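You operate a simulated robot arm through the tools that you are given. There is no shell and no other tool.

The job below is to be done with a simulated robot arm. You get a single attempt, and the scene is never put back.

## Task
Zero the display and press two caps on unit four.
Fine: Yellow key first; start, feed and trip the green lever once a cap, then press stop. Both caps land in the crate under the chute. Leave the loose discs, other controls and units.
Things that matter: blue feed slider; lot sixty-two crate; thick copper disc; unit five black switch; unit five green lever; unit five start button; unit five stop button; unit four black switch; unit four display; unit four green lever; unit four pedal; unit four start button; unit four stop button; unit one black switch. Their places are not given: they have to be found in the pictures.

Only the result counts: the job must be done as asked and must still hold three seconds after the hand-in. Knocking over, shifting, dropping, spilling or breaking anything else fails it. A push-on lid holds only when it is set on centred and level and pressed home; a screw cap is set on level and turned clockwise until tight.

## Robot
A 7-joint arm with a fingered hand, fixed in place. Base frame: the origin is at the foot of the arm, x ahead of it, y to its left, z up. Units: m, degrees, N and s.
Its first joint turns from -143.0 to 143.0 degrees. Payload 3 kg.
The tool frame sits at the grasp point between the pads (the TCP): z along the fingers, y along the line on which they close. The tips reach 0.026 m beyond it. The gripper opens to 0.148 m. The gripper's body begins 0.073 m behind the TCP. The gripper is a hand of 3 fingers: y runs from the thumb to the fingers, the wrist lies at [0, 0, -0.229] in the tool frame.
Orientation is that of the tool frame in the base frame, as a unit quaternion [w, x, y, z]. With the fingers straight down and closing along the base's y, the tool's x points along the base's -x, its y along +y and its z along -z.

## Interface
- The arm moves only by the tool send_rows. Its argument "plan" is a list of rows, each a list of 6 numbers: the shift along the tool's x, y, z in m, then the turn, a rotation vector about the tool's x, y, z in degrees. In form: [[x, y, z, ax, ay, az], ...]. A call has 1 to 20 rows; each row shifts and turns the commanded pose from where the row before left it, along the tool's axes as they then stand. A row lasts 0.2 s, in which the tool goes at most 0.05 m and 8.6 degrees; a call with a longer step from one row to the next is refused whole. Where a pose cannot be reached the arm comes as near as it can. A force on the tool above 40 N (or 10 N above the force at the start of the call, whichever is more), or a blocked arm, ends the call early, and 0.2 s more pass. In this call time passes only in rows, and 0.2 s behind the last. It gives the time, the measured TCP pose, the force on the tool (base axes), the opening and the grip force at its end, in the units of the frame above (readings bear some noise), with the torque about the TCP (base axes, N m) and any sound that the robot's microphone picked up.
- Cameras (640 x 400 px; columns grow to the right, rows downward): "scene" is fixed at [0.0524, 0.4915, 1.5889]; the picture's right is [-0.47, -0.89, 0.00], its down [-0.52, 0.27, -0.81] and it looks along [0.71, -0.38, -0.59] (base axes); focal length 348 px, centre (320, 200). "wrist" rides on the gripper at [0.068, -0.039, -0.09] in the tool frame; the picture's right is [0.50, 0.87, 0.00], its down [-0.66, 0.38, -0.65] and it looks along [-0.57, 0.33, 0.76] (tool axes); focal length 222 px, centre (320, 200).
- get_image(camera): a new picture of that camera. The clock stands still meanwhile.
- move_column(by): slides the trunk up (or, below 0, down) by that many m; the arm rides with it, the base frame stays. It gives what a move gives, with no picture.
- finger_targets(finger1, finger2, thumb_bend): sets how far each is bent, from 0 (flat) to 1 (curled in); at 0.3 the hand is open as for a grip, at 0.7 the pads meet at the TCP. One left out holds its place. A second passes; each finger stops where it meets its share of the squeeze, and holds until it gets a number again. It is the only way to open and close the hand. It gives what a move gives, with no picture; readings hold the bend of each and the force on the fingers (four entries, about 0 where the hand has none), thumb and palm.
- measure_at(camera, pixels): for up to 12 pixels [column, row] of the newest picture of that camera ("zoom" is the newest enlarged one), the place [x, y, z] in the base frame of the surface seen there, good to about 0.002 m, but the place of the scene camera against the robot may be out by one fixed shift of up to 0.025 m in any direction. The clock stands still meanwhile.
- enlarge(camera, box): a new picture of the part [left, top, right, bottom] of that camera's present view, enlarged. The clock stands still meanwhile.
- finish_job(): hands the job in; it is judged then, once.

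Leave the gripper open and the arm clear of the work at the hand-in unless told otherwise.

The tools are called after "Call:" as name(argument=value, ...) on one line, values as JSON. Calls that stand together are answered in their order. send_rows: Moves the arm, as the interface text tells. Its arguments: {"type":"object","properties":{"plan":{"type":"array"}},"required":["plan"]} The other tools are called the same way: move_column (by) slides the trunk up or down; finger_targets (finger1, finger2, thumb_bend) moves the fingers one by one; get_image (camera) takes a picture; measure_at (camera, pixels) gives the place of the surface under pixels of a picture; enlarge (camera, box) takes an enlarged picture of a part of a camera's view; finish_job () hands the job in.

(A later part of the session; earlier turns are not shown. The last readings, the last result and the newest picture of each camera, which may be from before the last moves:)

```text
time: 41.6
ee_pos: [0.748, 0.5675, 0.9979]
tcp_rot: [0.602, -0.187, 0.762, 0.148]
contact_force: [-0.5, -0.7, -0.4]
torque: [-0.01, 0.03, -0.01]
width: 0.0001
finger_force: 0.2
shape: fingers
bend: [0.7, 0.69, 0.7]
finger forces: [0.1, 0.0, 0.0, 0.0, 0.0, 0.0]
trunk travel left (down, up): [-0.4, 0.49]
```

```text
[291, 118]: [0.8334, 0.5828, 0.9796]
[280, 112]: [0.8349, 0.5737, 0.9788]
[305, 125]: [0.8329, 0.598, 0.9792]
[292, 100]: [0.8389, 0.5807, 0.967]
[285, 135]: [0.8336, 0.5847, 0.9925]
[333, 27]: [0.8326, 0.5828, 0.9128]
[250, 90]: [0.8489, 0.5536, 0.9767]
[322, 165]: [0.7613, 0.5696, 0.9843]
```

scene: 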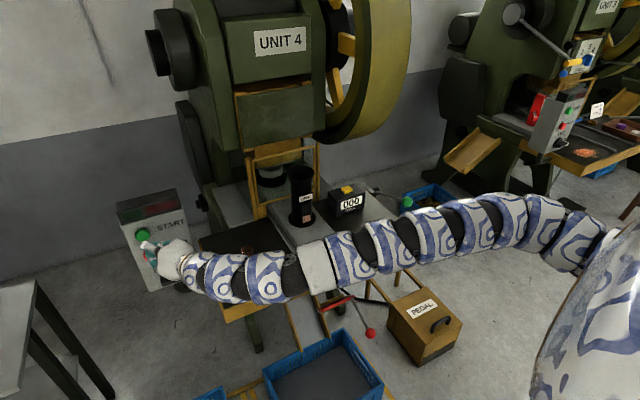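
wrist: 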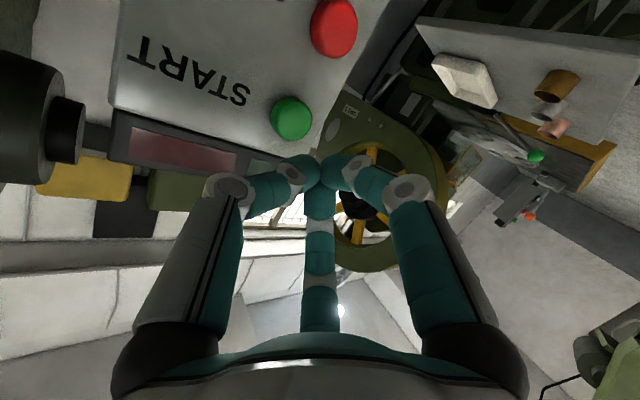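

START's face centre is about (0.833,0.584,0.985) and the tip is at (0.770,0.579,0.992). I'll approach to x 0.815 and then press along +x in 5 mm steps.

Call:
send_rows(plan=[[-0.0014, -0.0087, 0.0211, 0, 0, 0], [-0.0014, -0.0087, 0.0211, 0, 0, 0], [-0.001, -0.0023, 0.0043, 0, 0, 0], [-0.001, -0.0023, 0.0043, 0, 0, 0], [-0.001, -0.0023, 0.0043, 0, 0, 0], [-0.001, -0.0023, 0.0043, 0, 0, 0]])

Call:
get_image(camera="wrist")

```text
time: 43.0
ee_pos: [0.8134, 0.5703, 0.9916]
tcp_rot: [0.602, -0.188, 0.762, 0.149]
contact_force: [-1.9, -3.9, -0.5]
torque: [-0.05, -0.01, -0.04]
width: 0.0
finger_force: 2.7
shape: fingers
bend: [0.7, 0.69, 0.7]
finger forces: [0.1, 1.2, 0.0, 0.0, 4.4, 0.0]
trunk travel left (down, up): [-0.4, 0.49]
heard: click
```

```text
taken
```

wrist: 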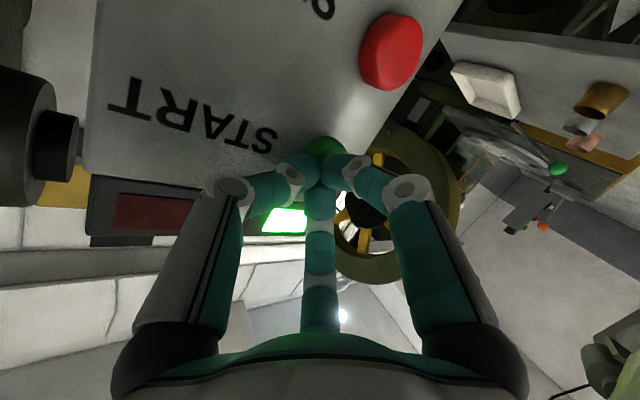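

There was a click and the green lamp is lit. I'll back off in -x and reverse the tilt, heading back to open space left of the slider.

Call:
send_rows(plan=[[0.0072, 0.0162, -0.0302, 0, 0, 0], [0.0072, 0.0162, -0.0302, 0, 0, 0], [0, 0, 0, 0, 8.5, 0], [0, 0, 0, 0, 8.5, 0], [0, 0, 0, 0, 8.5, 0], [0, 0, 0, 0, 8.5, 0], [0.0338, 0, -0.0025, 0, 8.5, 0], [0.0338, 0, -0.0025, 0, 8.5, 0], [0.0338, 0, -0.0025, 0, 8.5, 0], [0.0338, 0, -0.0025, 0, 8.5, 0], [0.0338, 0, -0.0025, 0, 8.5, 0]])

Call:
get_image(camera="scene")

Call:
get_image(camera="wrist")

```text
time: 45.4
ee_pos: [0.5985, 0.4953, 0.9295]
tcp_rot: [-0.001, -0.24, 0.971, -0.001]
contact_force: [0.5, 0.3, 0.1]
torque: [0.01, -0.01, 0.03]
width: 0.0
finger_force: 0.1
shape: fingers
bend: [0.7, 0.69, 0.7]
finger forces: [0.1, 0.0, 0.0, 0.1, 0.0, 0.0]
out of reach, approached as far as the arm can: row 11
trunk travel left (down, up): [-0.4, 0.49]
```

```text
taken
```

scene: 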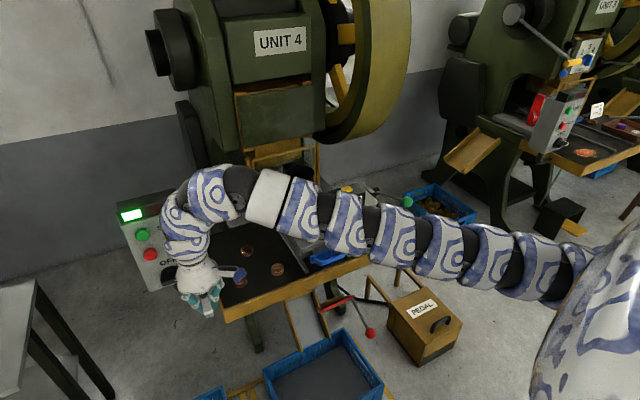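

```text
taken
```

wrist: 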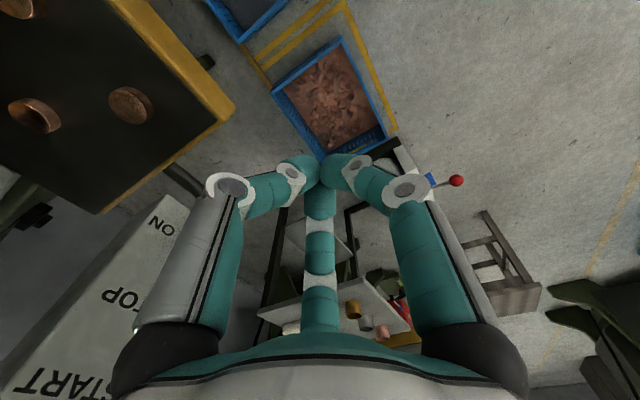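

The tool points straight down at (0.60,0.495,0.93) and the lamp is green. From here I'll raise the trunk 0.4 and lower the hand relative to it, so that close-in positions become reachable from above.

Call:
move_column(by=0.4)

Call:
send_rows(plan=[[0, 0, 0.04, 0, 0, 0], [0, 0, 0.04, 0, 0, 0], [0, 0, 0.04, 0, 0, 0], [0, 0, 0.04, 0, 0, 0], [0, 0, 0.04, 0, 0, 0], [0, 0, 0.04, 0, 0, 0], [0, 0, 0.04, 0, 0, 0], [0, 0, 0.04, 0, 0, 0], [0, 0, 0.04, 0, 0, 0]])

Call:
get_image(camera="scene")

```text
time: 49.2
ee_pos: [0.5993, 0.4949, 1.3312]
tcp_rot: [0.0, -0.238, 0.971, 0.0]
contact_force: [-0.3, -0.3, -0.4]
torque: [0.01, -0.03, 0.01]
width: 0.0001
finger_force: 0.1
shape: fingers
bend: [0.7, 0.69, 0.7]
finger forces: [0.0, 0.0, 0.0, 0.0, 0.1, 0.1]
trunk travel left (down, up): [-0.8, 0.09]
```

```text
time: 51.2
ee_pos: [0.5802, 0.4675, 1.0078]
tcp_rot: [0.0, -0.239, 0.971, 0.0]
contact_force: [0.3, 0.1, -0.1]
torque: [0.02, -0.01, 0.04]
width: 0.0
finger_force: 0.0
shape: fingers
bend: [0.7, 0.69, 0.7]
finger forces: [0.0, 0.0, 0.0, 0.0, 0.1, 0.0]
out of reach, approached as far as the arm can: row 5, 6, 7, 8, 9
trunk travel left (down, up): [-0.8, 0.09]
```

```text
taken
```

scene: 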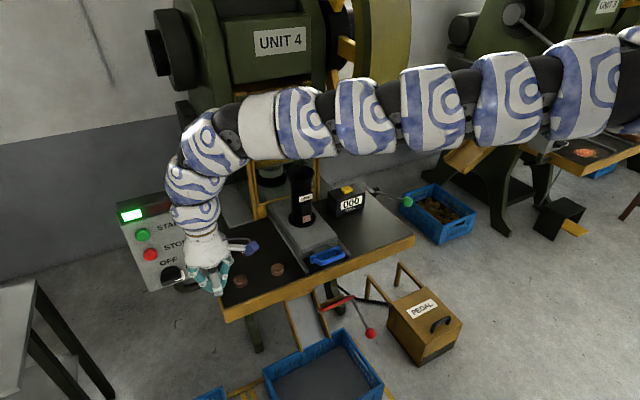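

The limit is now outward reach, which is what I wanted. I'll move in toward (0.67,0.27) while descending to about z 0.85.

Call:
send_rows(plan=[[0.0022, -0.0365, 0.026, 0, 0, 0], [0.0022, -0.0365, 0.026, 0, 0, 0], [0.0022, -0.0365, 0.026, 0, 0, 0], [0.0022, -0.0365, 0.026, 0, 0, 0], [0.0022, -0.0365, 0.026, 0, 0, 0], [0.0022, -0.0365, 0.026, 0, 0, 0]])

```text
time: 52.6
ee_pos: [0.6692, 0.2687, 0.8527]
tcp_rot: [0.001, -0.238, 0.971, 0.001]
contact_force: [-0.6, 0.2, 0.2]
torque: [-0.02, 0.03, -0.01]
width: 0.0
finger_force: 0.1
shape: fingers
bend: [0.7, 0.69, 0.7]
finger forces: [0.0, 0.0, 0.1, 0.0, 0.0, 0.0]
trunk travel left (down, up): [-0.8, 0.09]
```

That works. I'll yaw to about 90° so the thumb side faces +x for gripping the handle bar.

Call:
send_rows(plan=[[0, 0, 0, 0, 0, -8.5], [0, 0, 0, 0, 0, -8.5], [0, 0, 0, 0, 0, -8.5], [0, 0, 0, 0, 0, -8.5], [0, 0, 0, 0, 0, -8.5], [0, 0, 0, 0, 0, -8.5], [0, 0, 0, 0, 0, -8.5], [0, 0, 0, 0, 0, -2.9]])

Call:
get_image(camera="wrist")

```text
time: 54.4
ee_pos: [0.671, 0.2685, 0.8516]
tcp_rot: [0.0, 0.708, -0.706, -0.001]
contact_force: [-0.6, 0.1, -0.4]
torque: [-0.03, 0.05, 0.01]
width: 0.0002
finger_force: 0.0
shape: fingers
bend: [0.7, 0.69, 0.7]
finger forces: [0.1, 0.0, 0.1, 0.0, 0.0, 0.0]
trunk travel left (down, up): [-0.8, 0.09]
```

```text
taken
```

wrist: 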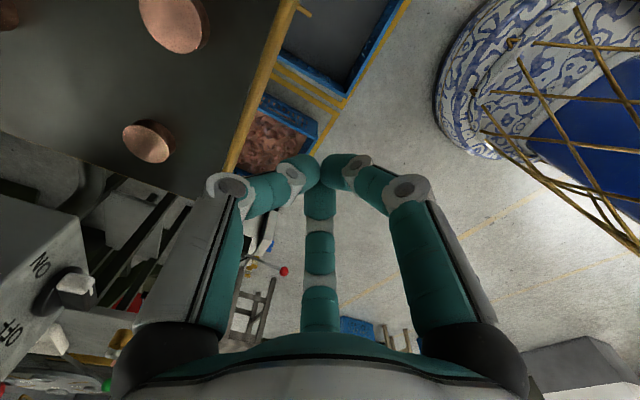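

Yaw is right. I'll move right to (0.70,0.06,0.87) so the camera sees the handle.

Call:
send_rows(plan=[[0.042, -0.006, -0.004, 0, 0, 0], [0.042, -0.006, -0.004, 0, 0, 0], [0.042, -0.006, -0.004, 0, 0, 0], [0.042, -0.006, -0.004, 0, 0, 0], [0.042, -0.006, -0.004, 0, 0, 0]])

Call:
get_image(camera="wrist")

Call:
get_image(camera="scene")

```text
time: 55.6
ee_pos: [0.7033, 0.0562, 0.8738]
tcp_rot: [-0.002, 0.708, -0.706, 0.0]
contact_force: [0.5, 0.1, 0.4]
torque: [0.01, 0.0, 0.02]
width: 0.0001
finger_force: 0.0
shape: fingers
bend: [0.7, 0.69, 0.7]
finger forces: [0.0, 0.0, 0.0, 0.1, 0.0, 0.1]
trunk travel left (down, up): [-0.8, 0.09]
```

```text
taken
```

wrist: 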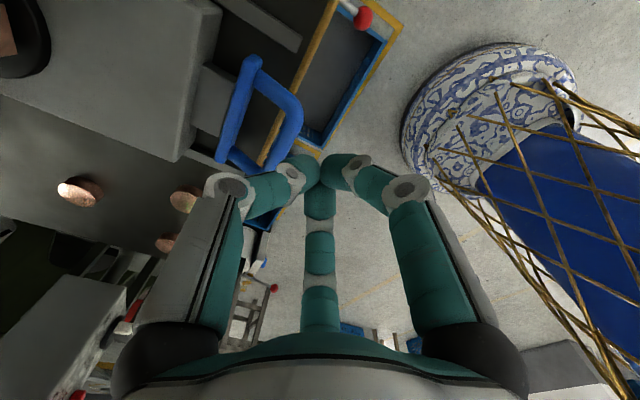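

```text
taken
```

scene: 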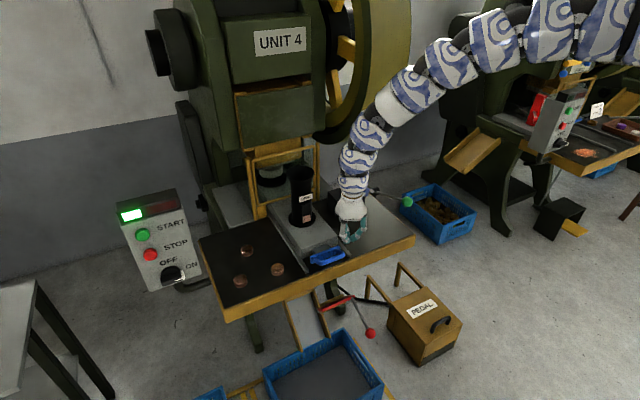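

The handle is in view, with its bar from about (255,65) to (290,150) and its plate at (238,120). I'll measure it.

Call:
enlarge(camera="wrist", box=[180, 30, 340, 190])

Call:
measure_at(camera="wrist", pixels=[[238, 110], [250, 60], [226, 145], [292, 110], [285, 90], [270, 75], [282, 150], [255, 155], [200, 100], [215, 75], [190, 50], [250, 115]])

```text
2.50 times, centred on (260, 110) of wrist
```

zoom: 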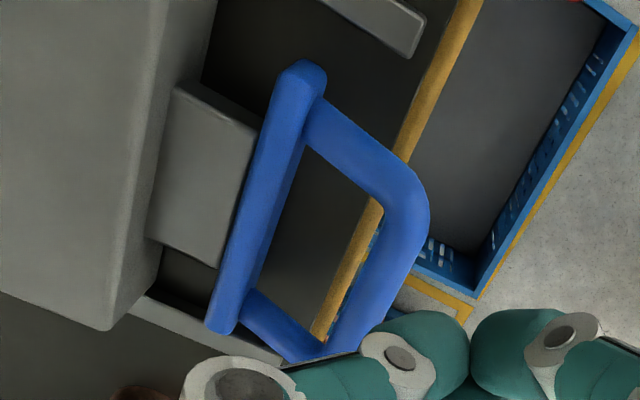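

```text
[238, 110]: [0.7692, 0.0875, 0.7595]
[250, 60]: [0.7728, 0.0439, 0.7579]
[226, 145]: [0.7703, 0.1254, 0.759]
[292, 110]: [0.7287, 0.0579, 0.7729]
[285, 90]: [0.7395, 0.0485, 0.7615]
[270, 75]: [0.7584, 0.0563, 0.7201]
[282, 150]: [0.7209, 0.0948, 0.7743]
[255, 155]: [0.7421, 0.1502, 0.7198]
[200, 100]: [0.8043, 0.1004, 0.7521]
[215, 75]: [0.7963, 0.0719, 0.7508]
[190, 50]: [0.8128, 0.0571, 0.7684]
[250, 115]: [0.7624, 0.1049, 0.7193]
```

The bar is at x 0.722, z 0.773, centred at y about 0.09. The plate is at x 0.77, leaving a gap of about 37 mm. The block front is at x 0.812. I'll open the fingers partly (bend 0.58) before straddling the bar.

Call:
finger_targets(finger1=0.58, finger2=0.58, thumb_bend=0.58)

Call:
send_rows(plan=[[-0.034, -0.019, 0, 0, 0, 0]])

Call:
get_image(camera="wrist")

```text
time: 56.6
ee_pos: [0.7025, 0.058, 0.8737]
tcp_rot: [-0.001, 0.707, -0.707, 0.001]
contact_force: [-0.4, -0.1, 0.6]
torque: [-0.01, -0.01, 0.03]
width: 0.039
finger_force: 0.1
shape: fingers
bend: [0.57, 0.57, 0.57]
finger forces: [0.1, 0.0, 0.0, 0.0, 0.0, 0.0]
trunk travel left (down, up): [-0.8, 0.09]
```

```text
time: 57.0
ee_pos: [0.7214, 0.0907, 0.8729]
tcp_rot: [0.001, -0.707, 0.707, 0.0]
contact_force: [-0.6, -0.4, 0.0]
torque: [0.01, 0.01, 0.02]
width: 0.0389
finger_force: 0.1
shape: fingers
bend: [0.57, 0.57, 0.57]
finger forces: [0.1, 0.0, 0.0, 0.0, 0.1, 0.0]
trunk travel left (down, up): [-0.8, 0.09]
```

```text
taken
```

wrist: 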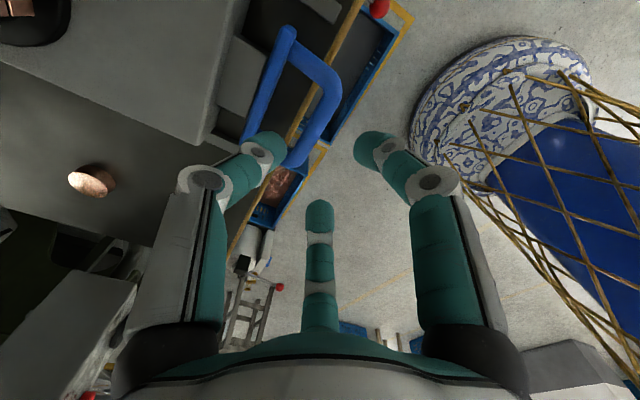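

The width is 39 mm. I'll descend 5 cm and check the alignment.

Call:
send_rows(plan=[[0, 0, 0.025, 0, 0, 0], [0, 0, 0.025, 0, 0, 0]])

Call:
get_image(camera="wrist")

```text
time: 57.6
ee_pos: [0.7217, 0.0913, 0.8225]
tcp_rot: [0.0, 0.707, -0.707, 0.0]
contact_force: [-0.2, -0.1, 0.0]
torque: [-0.01, -0.01, 0.0]
width: 0.0389
finger_force: 0.1
shape: fingers
bend: [0.57, 0.57, 0.57]
finger forces: [0.0, 0.0, 0.0, 0.0, 0.0, 0.0]
trunk travel left (down, up): [-0.8, 0.09]
```

```text
taken
```

wrist: 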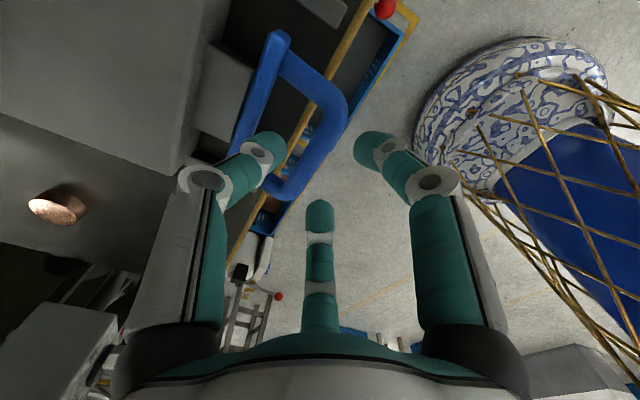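

Call:
measure_at(camera="wrist", pixels=[[335, 100], [330, 130], [300, 185], [270, 50], [245, 110], [310, 65], [275, 190], [268, 145], [375, 145], [318, 215]])

Call:
enlarge(camera="wrist", box=[200, 20, 420, 240])

```text
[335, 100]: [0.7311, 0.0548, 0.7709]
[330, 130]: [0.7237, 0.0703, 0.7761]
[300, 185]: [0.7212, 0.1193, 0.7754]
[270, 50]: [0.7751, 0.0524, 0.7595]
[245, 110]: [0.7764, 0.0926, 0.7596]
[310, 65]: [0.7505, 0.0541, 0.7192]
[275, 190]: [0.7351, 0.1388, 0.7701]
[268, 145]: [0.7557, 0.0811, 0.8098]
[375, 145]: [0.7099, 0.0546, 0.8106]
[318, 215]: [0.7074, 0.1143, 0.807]
```

```text
1.82 times, centred on (310, 130) of wrist
```

zoom: 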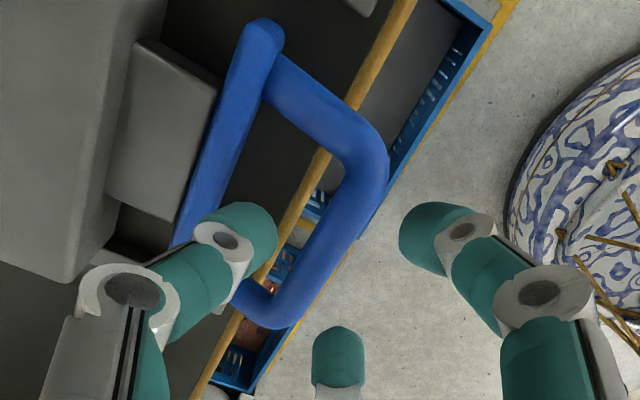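

Thumb and fingers straddle the bar well. I'll descend 5 cm more with a small shift of +6 mm in y.

Call:
send_rows(plan=[[-0.006, 0, 0.015, 0, 0, 0], [0, 0, 0.015, 0, 0, 0], [0, 0, 0.01, 0, 0, 0], [0, 0, 0.01, 0, 0, 0]])

Call:
get_image(camera="wrist")

```text
time: 58.6
ee_pos: [0.7205, 0.0961, 0.7722]
tcp_rot: [0.0, -0.707, 0.707, 0.001]
contact_force: [0.7, 0.0, -0.1]
torque: [-0.02, 0.01, 0.02]
width: 0.039
finger_force: 0.0
shape: fingers
bend: [0.57, 0.57, 0.57]
finger forces: [0.1, 0.1, 0.0, 0.0, 0.0, 0.0]
trunk travel left (down, up): [-0.8, 0.09]
```

```text
taken
```

wrist: 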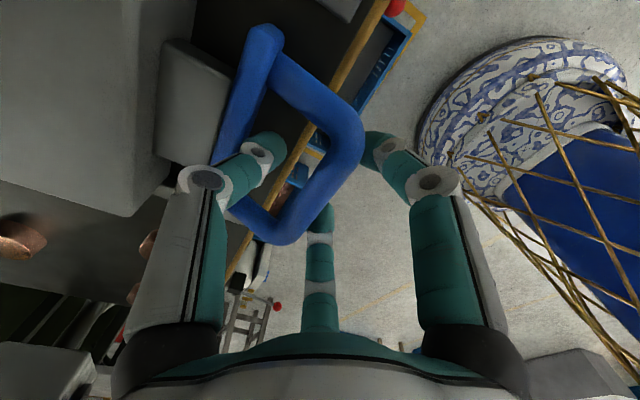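

The bar now sits between the thumb and fingers. I'll close to grip it.

Call:
finger_targets(finger1=0.68, finger2=0.68, thumb_bend=0.68)

Call:
get_image(camera="wrist")

```text
time: 59.6
ee_pos: [0.7207, 0.0967, 0.7716]
tcp_rot: [0.001, -0.707, 0.707, 0.0]
contact_force: [-0.9, -0.1, -1.4]
torque: [0.02, 0.03, -0.01]
width: 0.0061
finger_force: 0.3
shape: fingers
bend: [0.68, 0.67, 0.68]
finger forces: [0.2, 0.6, 0.0, 0.1, 0.3, 0.0]
trunk travel left (down, up): [-0.8, 0.09]
```

```text
taken
```

wrist: 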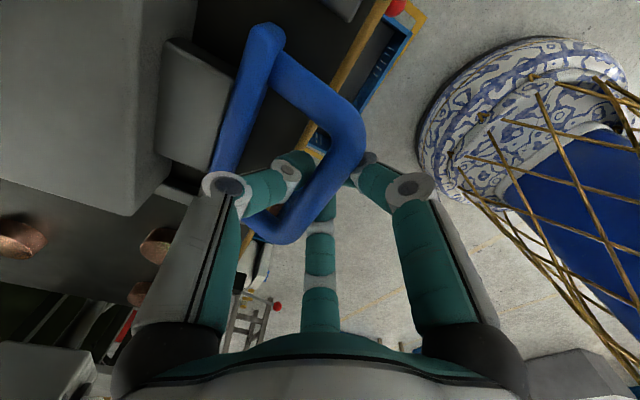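

The fingers hug the bar. I'll push in +x in 1 cm steps for 4 cm, with the force limit watching.

Call:
send_rows(plan=[[0, -0.01, 0, 0, 0, 0], [0, -0.01, 0, 0, 0, 0], [0, -0.01, 0, 0, 0, 0]])

Call:
get_image(camera="wrist")

Call:
get_image(camera="scene")

```text
time: 60.4
ee_pos: [0.7373, 0.0946, 0.7772]
tcp_rot: [0.002, 0.708, -0.706, -0.002]
contact_force: [-27.4, 4.3, -30.0]
torque: [-0.1, -0.36, 0.04]
width: 0.0213
finger_force: 16.1
shape: fingers
bend: [0.64, 0.61, 0.68]
finger forces: [15.1, 16.7, 0.0, 0.0, 0.1, 0.0]
out of reach, approached as far as the arm can: row 2, 3
trunk travel left (down, up): [-0.8, 0.09]
```

```text
taken
```

wrist: 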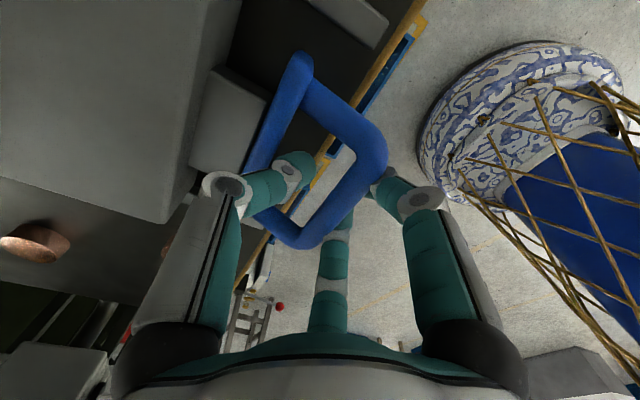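

```text
taken
```

scene: 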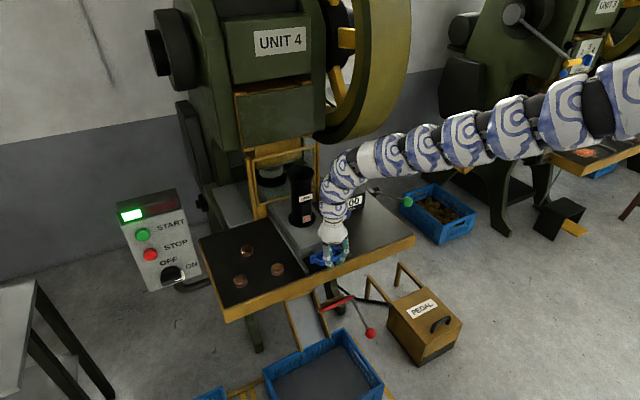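

There is a 27 N force in x and the slider seems not to have moved, so it may be at its inner stop. I'll measure the handle to confirm.

Call:
measure_at(camera="wrist", pixels=[[300, 70], [275, 115], [375, 150], [310, 235], [255, 160], [230, 125], [215, 90]])

```text
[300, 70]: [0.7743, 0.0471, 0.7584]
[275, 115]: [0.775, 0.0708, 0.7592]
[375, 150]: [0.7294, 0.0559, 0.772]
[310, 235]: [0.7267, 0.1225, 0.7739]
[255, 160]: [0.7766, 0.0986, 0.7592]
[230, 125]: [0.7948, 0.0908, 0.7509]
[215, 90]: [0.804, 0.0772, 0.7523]
```

The slider has not moved (plate still at x 0.775), so it is at its inner stop and must be pulled out first. I'll reverse and pull in -x.

Call:
send_rows(plan=[[0, 0.01, 0.002, 0, 0, 0], [0, 0.01, 0.002, 0, 0, 0], [0, 0.01, 0, 0, 0, 0], [0, 0.01, 0, 0, 0, 0]])

Call:
get_image(camera="wrist")

```text
time: 61.4
ee_pos: [0.7023, 0.0924, 0.7763]
tcp_rot: [-0.001, 0.707, -0.707, 0.0]
contact_force: [2.1, 0.7, 0.6]
torque: [-0.01, -0.03, -0.03]
width: 0.008
finger_force: 2.0
shape: fingers
bend: [0.68, 0.68, 0.67]
finger forces: [0.3, 0.3, 0.0, 0.0, 2.4, 0.0]
trunk travel left (down, up): [-0.8, 0.09]
```

```text
taken
```

wrist: 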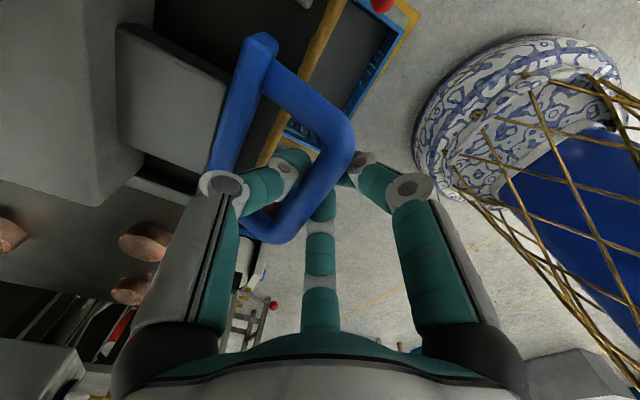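

The slider comes out easily, with a 2 N force and the tongue now showing longer. I'll keep pulling.

Call:
send_rows(plan=[[0, 0.012, 0, 0, 0, 0], [0, 0.012, 0, 0, 0, 0], [0, 0.012, 0, 0, 0, 0], [0, 0.012, 0, 0, 0, 0]])

Call:
get_image(camera="wrist")

```text
time: 62.4
ee_pos: [0.6534, 0.0937, 0.775]
tcp_rot: [0.0, 0.708, -0.706, 0.001]
contact_force: [0.8, 0.1, -1.1]
torque: [0.0, -0.01, -0.01]
width: 0.0074
finger_force: 1.4
shape: fingers
bend: [0.68, 0.68, 0.67]
finger forces: [0.1, 0.2, 0.0, 0.0, 1.7, 0.1]
trunk travel left (down, up): [-0.8, 0.09]
```

```text
taken
```

wrist: 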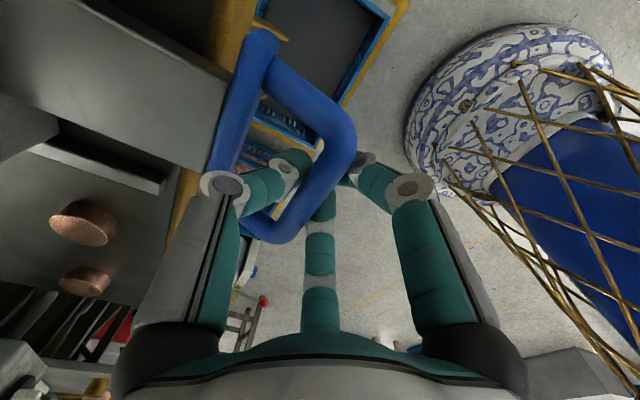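

Still free. I'll continue in 1 cm steps until it meets a stop.

Call:
send_rows(plan=[[0, 0.012, 0, 0, 0, 0], [0, 0.012, 0, 0, 0, 0], [0, 0.012, 0, 0, 0, 0], [0, 0.012, 0, 0, 0, 0]])

Call:
get_image(camera="wrist")

Call:
get_image(camera="scene")

```text
time: 63.4
ee_pos: [0.611, 0.0921, 0.7766]
tcp_rot: [0.004, -0.706, 0.708, -0.002]
contact_force: [33.0, 3.8, 13.7]
torque: [0.02, -0.9, 0.15]
width: 0.036
finger_force: 16.5
shape: fingers
bend: [0.68, 0.68, 0.57]
finger forces: [0.1, 0.0, 0.0, 0.0, 33.6, 0.1]
trunk travel left (down, up): [-0.8, 0.09]
```

```text
taken
```

wrist: 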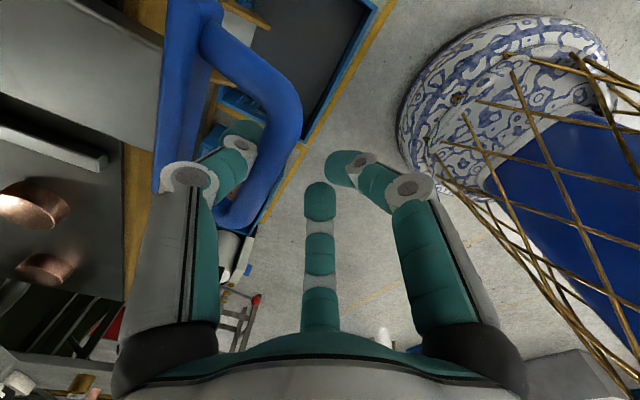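

```text
taken
```

scene: 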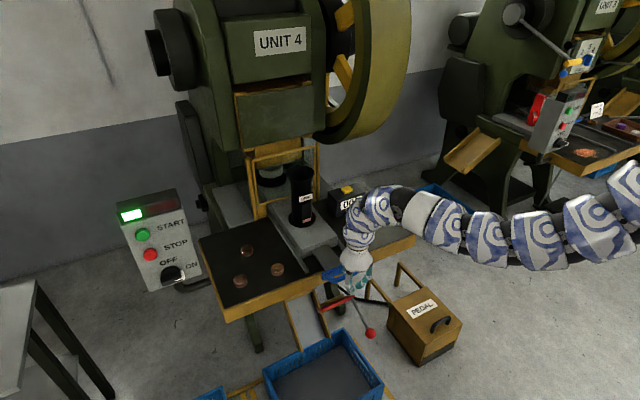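

It hit the outer stop with 33 N on the thumb, the bar being at x about 0.63. Now I'll push it fully back in.

Call:
send_rows(plan=[[0, -0.012, 0, 0, 0, 0], [0, -0.012, 0, 0, 0, 0], [0, -0.012, 0, 0, 0, 0], [0, -0.012, 0, 0, 0, 0], [0, -0.012, 0, 0, 0, 0], [0, -0.012, 0, 0, 0, 0], [0, -0.012, 0, 0, 0, 0], [0, -0.012, 0, 0, 0, 0]])

Call:
get_image(camera="wrist")

```text
time: 65.2
ee_pos: [0.7008, 0.0915, 0.7756]
tcp_rot: [0.0, 0.707, -0.707, 0.0]
contact_force: [-1.7, 1.5, -2.6]
torque: [0.02, -0.03, -0.04]
width: 0.0073
finger_force: 1.4
shape: fingers
bend: [0.67, 0.67, 0.68]
finger forces: [1.5, 1.8, 0.1, 0.1, 0.6, 0.0]
trunk travel left (down, up): [-0.8, 0.09]
```

```text
taken
```

wrist: 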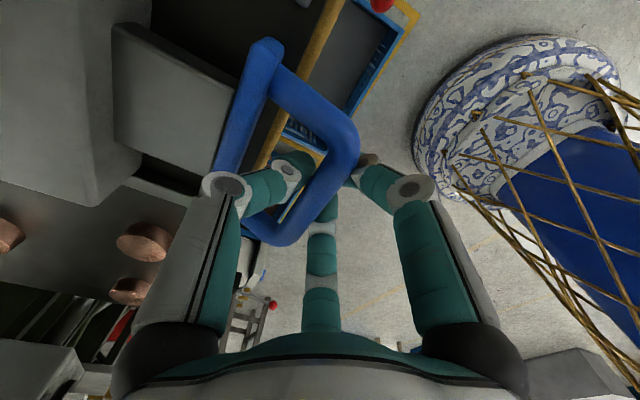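

Pushing is smooth at about 2 N. I'll continue another 3 cm to the inner stop.

Call:
send_rows(plan=[[0, -0.01, 0, 0, 0, 0], [0, -0.008, 0, 0, 0, 0], [0, -0.006, 0, 0, 0, 0], [0, -0.006, 0, 0, 0, 0]])

Call:
get_image(camera="wrist")

Call:
enlarge(camera="scene", box=[230, 120, 400, 270])

```text
time: 66.2
ee_pos: [0.7304, 0.0934, 0.7753]
tcp_rot: [0.0, 0.707, -0.707, -0.001]
contact_force: [-14.6, -0.4, -1.2]
torque: [-0.02, 0.12, 0.05]
width: 0.0135
finger_force: 6.9
shape: fingers
bend: [0.65, 0.65, 0.68]
finger forces: [6.8, 7.4, 0.1, 0.0, 0.0, 0.0]
trunk travel left (down, up): [-0.8, 0.09]
```

```text
taken
```

wrist: 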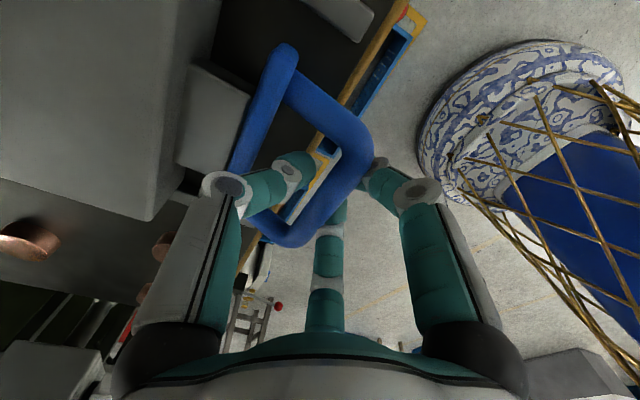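

```text
2.67 times, centred on (315, 195) of scene
```

zoom: 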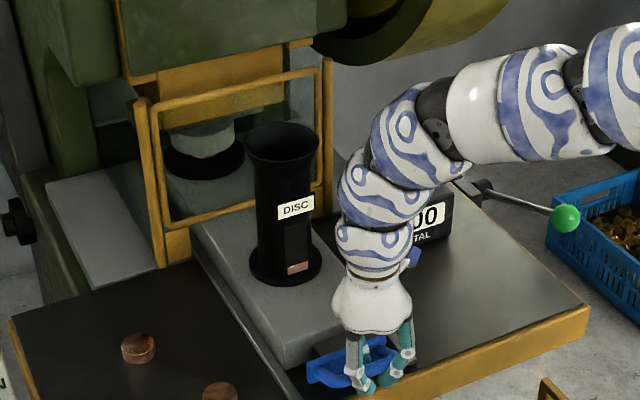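

The magazine window now shows one disc instead of two, so one was fed. I'll ease off, open the fingers and lift clear.

Call:
send_rows(plan=[[0, 0.004, 0, 0, 0, 0], [0, 0.004, 0, 0, 0, 0]])

Call:
finger_targets(finger1=0.58, finger2=0.58, thumb_bend=0.58)

Call:
send_rows(plan=[[0, 0, -0.015, 0, 0, 0], [0, 0, -0.02, 0, 0, 0], [0, 0, -0.04, 0, 0, 0], [0, 0, -0.04, 0, 0, 0], [0, 0, -0.03, 0, 0, 0]])

Call:
finger_targets(finger1=0.7, finger2=0.7, thumb_bend=0.7)

Call:
get_image(camera="scene")

Call:
get_image(camera="wrist")

```text
time: 66.8
ee_pos: [0.7251, 0.0933, 0.7743]
tcp_rot: [0.001, 0.707, -0.707, 0.0]
contact_force: [-4.1, 0.0, -1.5]
torque: [0.0, 0.0, -0.03]
width: 0.0088
finger_force: 2.9
shape: fingers
bend: [0.66, 0.66, 0.68]
finger forces: [2.5, 2.6, 0.1, 0.1, 0.1, 0.0]
trunk travel left (down, up): [-0.8, 0.09]
```

```text
time: 67.8
ee_pos: [0.7236, 0.0923, 0.7746]
tcp_rot: [0.0, -0.707, 0.707, 0.0]
contact_force: [0.3, 0.3, 0.1]
torque: [0.04, 0.0, -0.01]
width: 0.0389
finger_force: 0.1
shape: fingers
bend: [0.57, 0.57, 0.57]
finger forces: [0.0, 0.0, 0.1, 0.0, 0.1, 0.0]
trunk travel left (down, up): [-0.8, 0.09]
```

```text
time: 69.0
ee_pos: [0.7222, 0.0928, 0.9218]
tcp_rot: [0.0, 0.708, -0.706, 0.0]
contact_force: [0.2, 0.1, 0.2]
torque: [-0.02, -0.01, -0.02]
width: 0.0389
finger_force: 0.0
shape: fingers
bend: [0.57, 0.57, 0.57]
finger forces: [0.0, 0.0, 0.0, 0.1, 0.1, 0.0]
trunk travel left (down, up): [-0.8, 0.09]
```

```text
time: 70.0
ee_pos: [0.724, 0.0917, 0.9211]
tcp_rot: [-0.001, 0.707, -0.707, 0.0]
contact_force: [0.0, -0.3, 0.0]
torque: [-0.01, 0.03, -0.02]
width: 0.0002
finger_force: 0.0
shape: fingers
bend: [0.69, 0.69, 0.7]
finger forces: [0.1, 0.0, 0.1, 0.0, 0.0, 0.0]
trunk travel left (down, up): [-0.8, 0.09]
```

```text
taken
```

scene: 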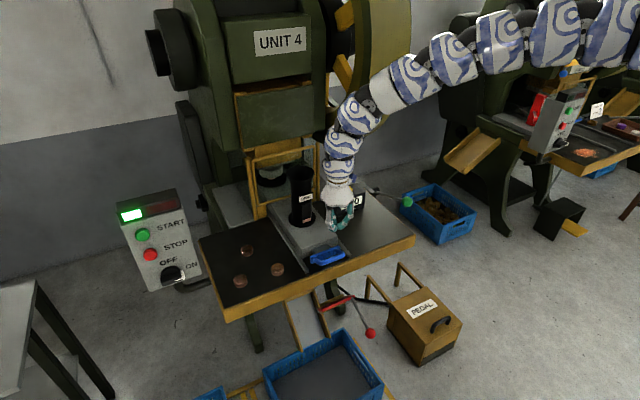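

```text
taken
```

wrist: 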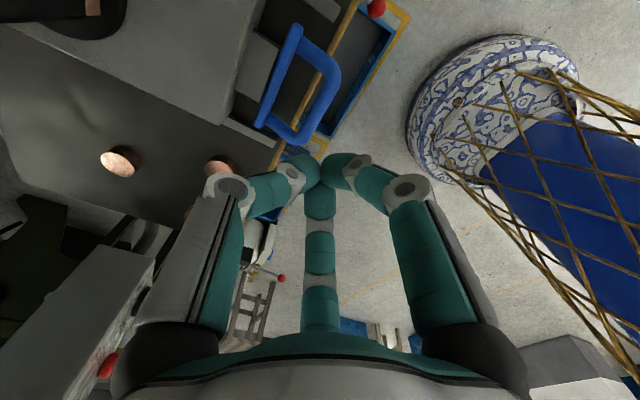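

Clear. Before going to the lever I'll measure the table's right edge and the lever ball in the scene image.

Call:
measure_at(camera="scene", pixels=[[412, 237], [400, 222], [388, 208], [378, 197], [407, 201], [404, 198], [410, 204], [395, 198], [385, 195], [407, 207], [365, 188]])

Call:
enlarge(camera="scene", box=[360, 170, 430, 250])

```text
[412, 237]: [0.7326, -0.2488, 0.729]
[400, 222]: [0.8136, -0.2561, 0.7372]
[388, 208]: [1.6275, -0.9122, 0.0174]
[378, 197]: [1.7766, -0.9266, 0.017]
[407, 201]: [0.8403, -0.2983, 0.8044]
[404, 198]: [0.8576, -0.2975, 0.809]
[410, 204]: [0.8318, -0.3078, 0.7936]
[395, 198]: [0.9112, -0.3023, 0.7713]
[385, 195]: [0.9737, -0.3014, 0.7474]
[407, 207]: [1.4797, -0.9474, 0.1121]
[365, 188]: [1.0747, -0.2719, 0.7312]
```

```text
5.00 times, centred on (395, 210) of scene
```

zoom: 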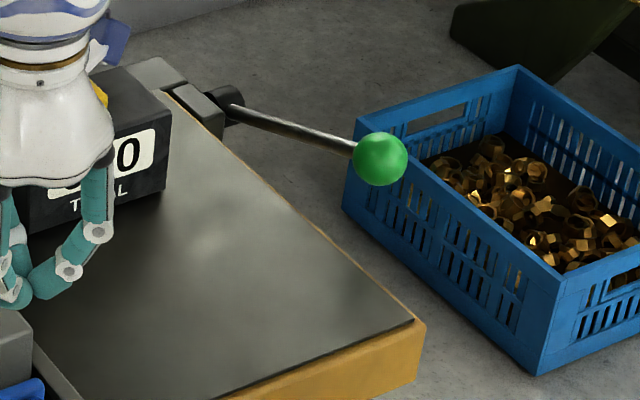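

The ball centre is about (0.860,-0.299,0.776) with radius 0.02, and the table edge is at y -0.249. I'll open the fingertips slightly to cradle the ball, then fly over at z 0.90.

Call:
send_rows(plan=[[0.0391, -0.0136, 0.002, 0, 0, 0], [0.0391, -0.0136, 0.002, 0, 0, 0], [0.0391, -0.0136, 0.002, 0, 0, 0], [0.0391, -0.0136, 0.002, 0, 0, 0], [0.0391, -0.0136, 0.002, 0, 0, 0], [0.0391, -0.0136, 0.002, 0, 0, 0], [0.0391, -0.0136, 0.002, 0, 0, 0], [0.0391, -0.0136, 0.002, 0, 0, 0], [0.0391, -0.0136, 0.002, 0, 0, 0], [0.0391, -0.0136, 0.002, 0, 0, 0]])

Call:
get_image(camera="wrist")

Call:
get_image(camera="scene")

```text
time: 72.2
ee_pos: [0.8397, -0.2388, 0.9031]
tcp_rot: [0.001, -0.707, 0.708, 0.0]
contact_force: [-0.1, 1.2, 0.1]
torque: [0.0, -0.01, 0.03]
width: 0.0001
finger_force: 0.2
shape: fingers
bend: [0.69, 0.69, 0.7]
finger forces: [0.0, 0.0, 0.0, 0.1, 0.1, 0.0]
out of reach, approached as far as the arm can: row 9, 10
trunk travel left (down, up): [-0.8, 0.09]
```

```text
taken
```

wrist: 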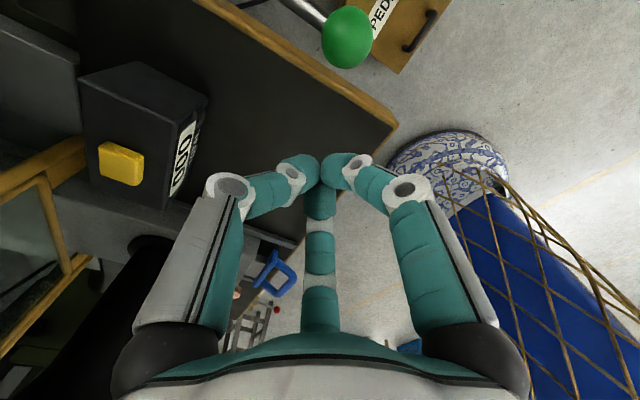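

```text
taken
```

scene: 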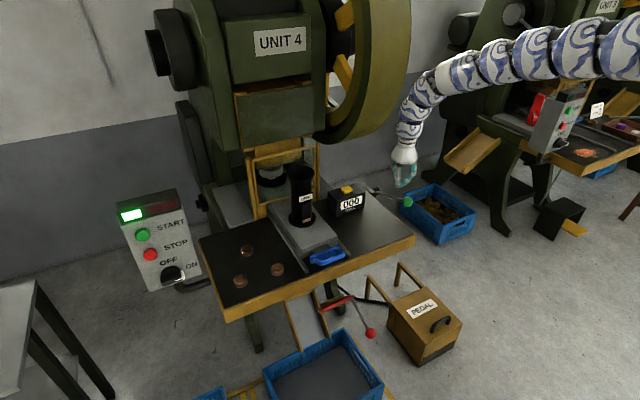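

The arm stopped at y -0.239, probably because of the yaw. I'll measure the ball here, then yaw the hand back clockwise.

Call:
measure_at(camera="wrist", pixels=[[347, 35], [340, 15], [350, 60], [328, 40], [368, 35], [310, 12], [290, 5]])

Call:
send_rows(plan=[[0, 0, 0, 0, 0, 8.5], [0, 0, 0, 0, 0, 8.5], [0, 0, 0, 0, 0, 8.5], [0, 0, 0, 0, 0, 8.5], [0, 0, 0, 0, 0, 8.5], [0, 0, 0, 0, 0, 8.5], [0, 0, 0, 0, 0, 8.5]])

Call:
get_image(camera="wrist")

```text
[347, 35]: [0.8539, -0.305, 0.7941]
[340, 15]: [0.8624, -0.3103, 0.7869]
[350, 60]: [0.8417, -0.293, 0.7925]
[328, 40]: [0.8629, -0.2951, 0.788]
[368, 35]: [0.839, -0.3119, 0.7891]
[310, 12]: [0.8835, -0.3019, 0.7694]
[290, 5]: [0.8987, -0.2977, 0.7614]
```

```text
time: 73.8
ee_pos: [0.8387, -0.2403, 0.9043]
tcp_rot: [0.001, -0.262, 0.965, 0.0]
contact_force: [-0.6, 0.3, -0.7]
torque: [0.03, -0.02, -0.03]
width: 0.0002
finger_force: 0.1
shape: fingers
bend: [0.69, 0.69, 0.7]
finger forces: [0.0, 0.1, 0.0, 0.0, 0.1, 0.1]
trunk travel left (down, up): [-0.8, 0.09]
```

```text
taken
```

wrist: 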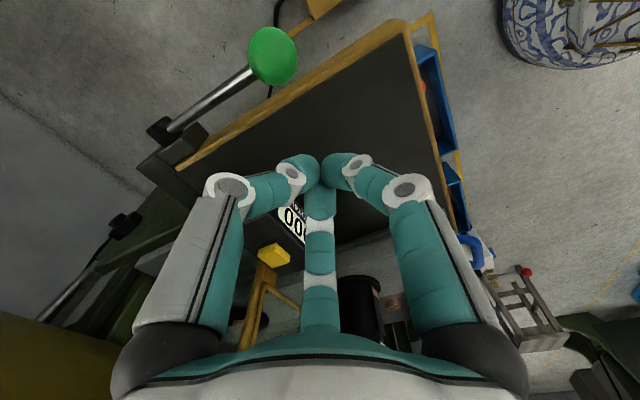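

The ball centre is about (0.853,-0.300,0.775). I'll try moving over it with the new yaw.

Call:
send_rows(plan=[[0.0092, -0.0295, 0, 0, 0, 0], [0.0092, -0.0295, 0, 0, 0, 0]])

```text
time: 74.4
ee_pos: [0.8538, -0.3002, 0.9029]
tcp_rot: [0.001, -0.263, 0.965, 0.0]
contact_force: [-0.3, 0.1, -0.7]
torque: [0.02, 0.01, 0.0]
width: 0.0
finger_force: 0.0
shape: fingers
bend: [0.69, 0.69, 0.7]
finger forces: [0.0, 0.0, 0.1, 0.1, 0.0, 0.1]
trunk travel left (down, up): [-0.8, 0.09]
```

I'm directly above the ball. I'll open the tips slightly (0.65) to cradle it and descend to contact.

Call:
finger_targets(finger1=0.65, finger2=0.65, thumb_bend=0.65)

Call:
send_rows(plan=[[0, 0, 0.03, 0, 0, 0], [0, 0, 0.03, 0, 0, 0], [0, 0, 0.015, 0, 0, 0]])

Call:
get_image(camera="wrist")

Call:
enlarge(camera="scene", box=[340, 120, 460, 240])

```text
time: 75.4
ee_pos: [0.8534, -0.2997, 0.9037]
tcp_rot: [0.001, -0.263, 0.965, 0.0]
contact_force: [-0.2, 0.7, 0.5]
torque: [-0.02, -0.04, -0.02]
width: 0.0133
finger_force: 0.2
shape: fingers
bend: [0.65, 0.65, 0.65]
finger forces: [0.0, 0.0, 0.0, 0.0, 0.1, 0.1]
trunk travel left (down, up): [-0.8, 0.09]
```

```text
time: 76.2
ee_pos: [0.8347, -0.2995, 0.8397]
tcp_rot: [-0.001, -0.263, 0.965, 0.001]
contact_force: [-0.1, 0.3, 0.5]
torque: [0.02, 0.02, -0.02]
width: 0.0136
finger_force: 0.1
shape: fingers
bend: [0.65, 0.65, 0.65]
finger forces: [0.1, 0.1, 0.0, 0.0, 0.0, 0.0]
out of reach, approached as far as the arm can: row 2, 3
trunk travel left (down, up): [-0.8, 0.09]
```

```text
taken
```

wrist: 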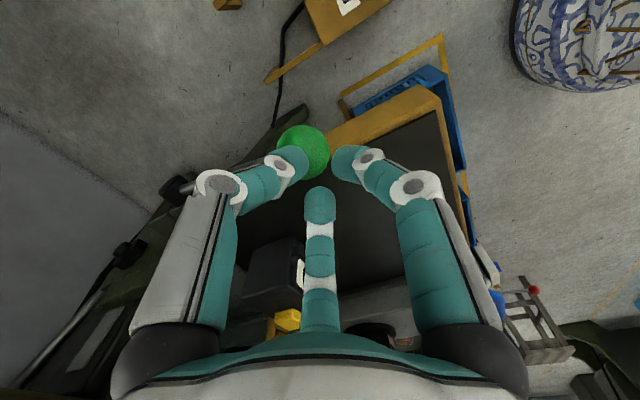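

```text
3.33 times, centred on (400, 180) of scene
```

zoom: 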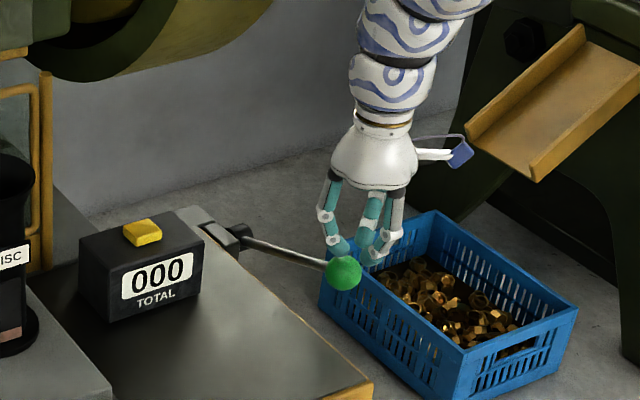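

Reach is at its outer limit going down here. I'll raise the hand 0.15, lower the trunk 0.15, then press again.

Call:
send_rows(plan=[[0, 0, -0.03, 0, 0, 0], [0, 0, -0.03, 0, 0, 0], [-0.0055, -0.0032, -0.03, 0, 0, 0], [-0.0055, -0.0032, -0.03, 0, 0, 0], [-0.0055, -0.0032, -0.03, 0, 0, 0]])

Call:
move_column(by=-0.14)

```text
time: 77.4
ee_pos: [0.8527, -0.2991, 0.9906]
tcp_rot: [0.002, -0.263, 0.965, 0.001]
contact_force: [-0.2, -0.6, -0.7]
torque: [-0.01, 0.03, 0.03]
width: 0.0136
finger_force: 0.1
shape: fingers
bend: [0.65, 0.65, 0.65]
finger forces: [0.0, 0.0, 0.0, 0.0, 0.1, 0.0]
trunk travel left (down, up): [-0.8, 0.09]
```

```text
time: 79.1
ee_pos: [0.8533, -0.2981, 0.8491]
tcp_rot: [0.001, -0.263, 0.965, 0.001]
contact_force: [-0.1, -0.5, -0.7]
torque: [-0.01, 0.02, -0.05]
width: 0.0138
finger_force: 0.0
shape: fingers
bend: [0.65, 0.65, 0.65]
finger forces: [0.0, 0.0, 0.0, 0.1, 0.0, 0.0]
trunk travel left (down, up): [-0.66, 0.23]
```

Now I'm right above the ball with room to go down. I'll press in 1 cm steps.

Call:
send_rows(plan=[[0, 0, 0.01, 0, 0, 0], [0, 0, 0.01, 0, 0, 0], [0, 0, 0.01, 0, 0, 0], [0, 0, 0.01, 0, 0, 0], [0, 0, 0.01, 0, 0, 0]])

Call:
get_image(camera="wrist")

Call:
enlarge(camera="scene", box=[300, 120, 460, 260])

```text
time: 80.3
ee_pos: [0.8534, -0.2984, 0.7989]
tcp_rot: [0.0, -0.264, 0.965, 0.0]
contact_force: [-4.1, -0.6, 4.9]
torque: [-0.02, 0.25, -0.01]
width: 0.0202
finger_force: 3.0
shape: fingers
bend: [0.61, 0.65, 0.65]
finger forces: [6.1, 0.0, 0.1, 0.0, 0.0, 0.1]
trunk travel left (down, up): [-0.66, 0.23]
```

```text
taken
```

wrist: 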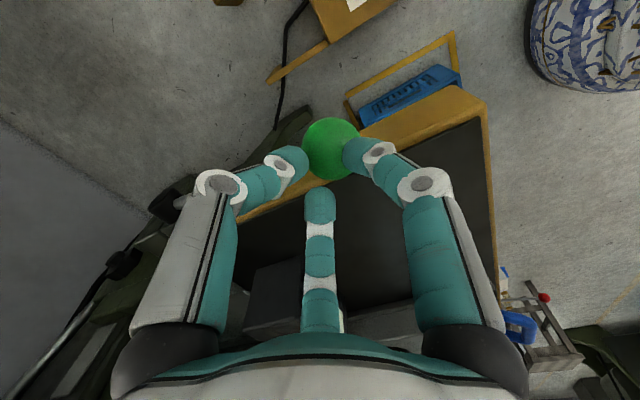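

```text
2.86 times, centred on (380, 190) of scene
```

zoom: 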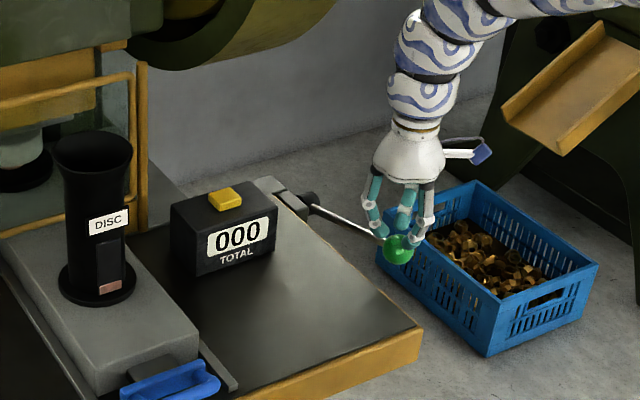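

The contact force is small so far and the ball sits partly between the fingers. I'll measure where it is now.

Call:
measure_at(camera="wrist", pixels=[[330, 145], [330, 125], [330, 170], [312, 150], [345, 135], [298, 160], [352, 155], [320, 205]])

```text
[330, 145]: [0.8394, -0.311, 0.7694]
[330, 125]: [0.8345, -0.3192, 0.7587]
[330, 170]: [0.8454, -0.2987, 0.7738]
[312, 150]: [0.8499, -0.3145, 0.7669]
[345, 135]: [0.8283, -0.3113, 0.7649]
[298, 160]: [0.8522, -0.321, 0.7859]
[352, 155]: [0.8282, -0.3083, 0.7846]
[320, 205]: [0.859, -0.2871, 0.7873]
```

The ball has gone down about 2 cm with a light spring. I'll shift 6 mm toward -x to stay centred and keep pressing down.

Call:
send_rows(plan=[[0.0067, 0.0004, 0.004, 0, 0, 0], [0, 0, 0.01, 0, 0, 0], [0, 0, 0.01, 0, 0, 0], [0, 0, 0.01, 0, 0, 0]])

Call:
get_image(camera="wrist")

Call:
enlarge(camera="scene", box=[240, 120, 460, 340])

```text
time: 81.3
ee_pos: [0.8468, -0.3017, 0.766]
tcp_rot: [0.002, -0.262, 0.965, -0.001]
contact_force: [-5.1, 1.1, 6.0]
torque: [0.04, 0.32, -0.02]
width: 0.0228
finger_force: 3.8
shape: fingers
bend: [0.6, 0.65, 0.65]
finger forces: [8.0, 0.0, 0.0, 0.1, 0.0, 0.0]
trunk travel left (down, up): [-0.66, 0.23]
```

```text
taken
```

wrist: 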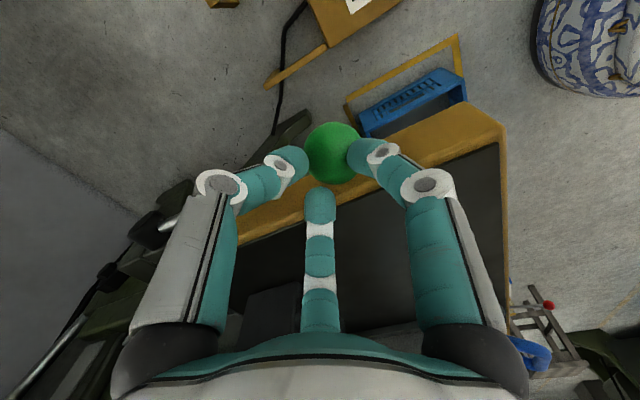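

```text
1.82 times, centred on (350, 230) of scene
```

zoom: 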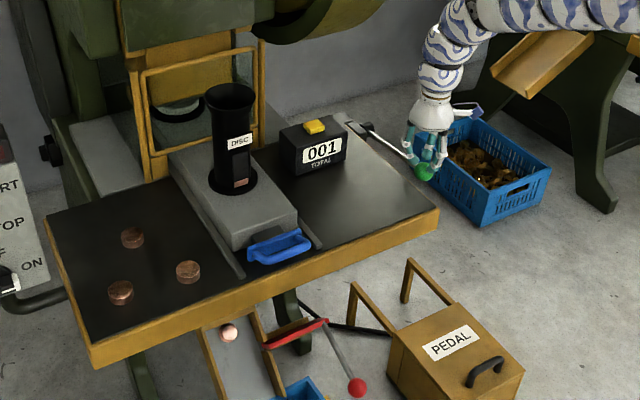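

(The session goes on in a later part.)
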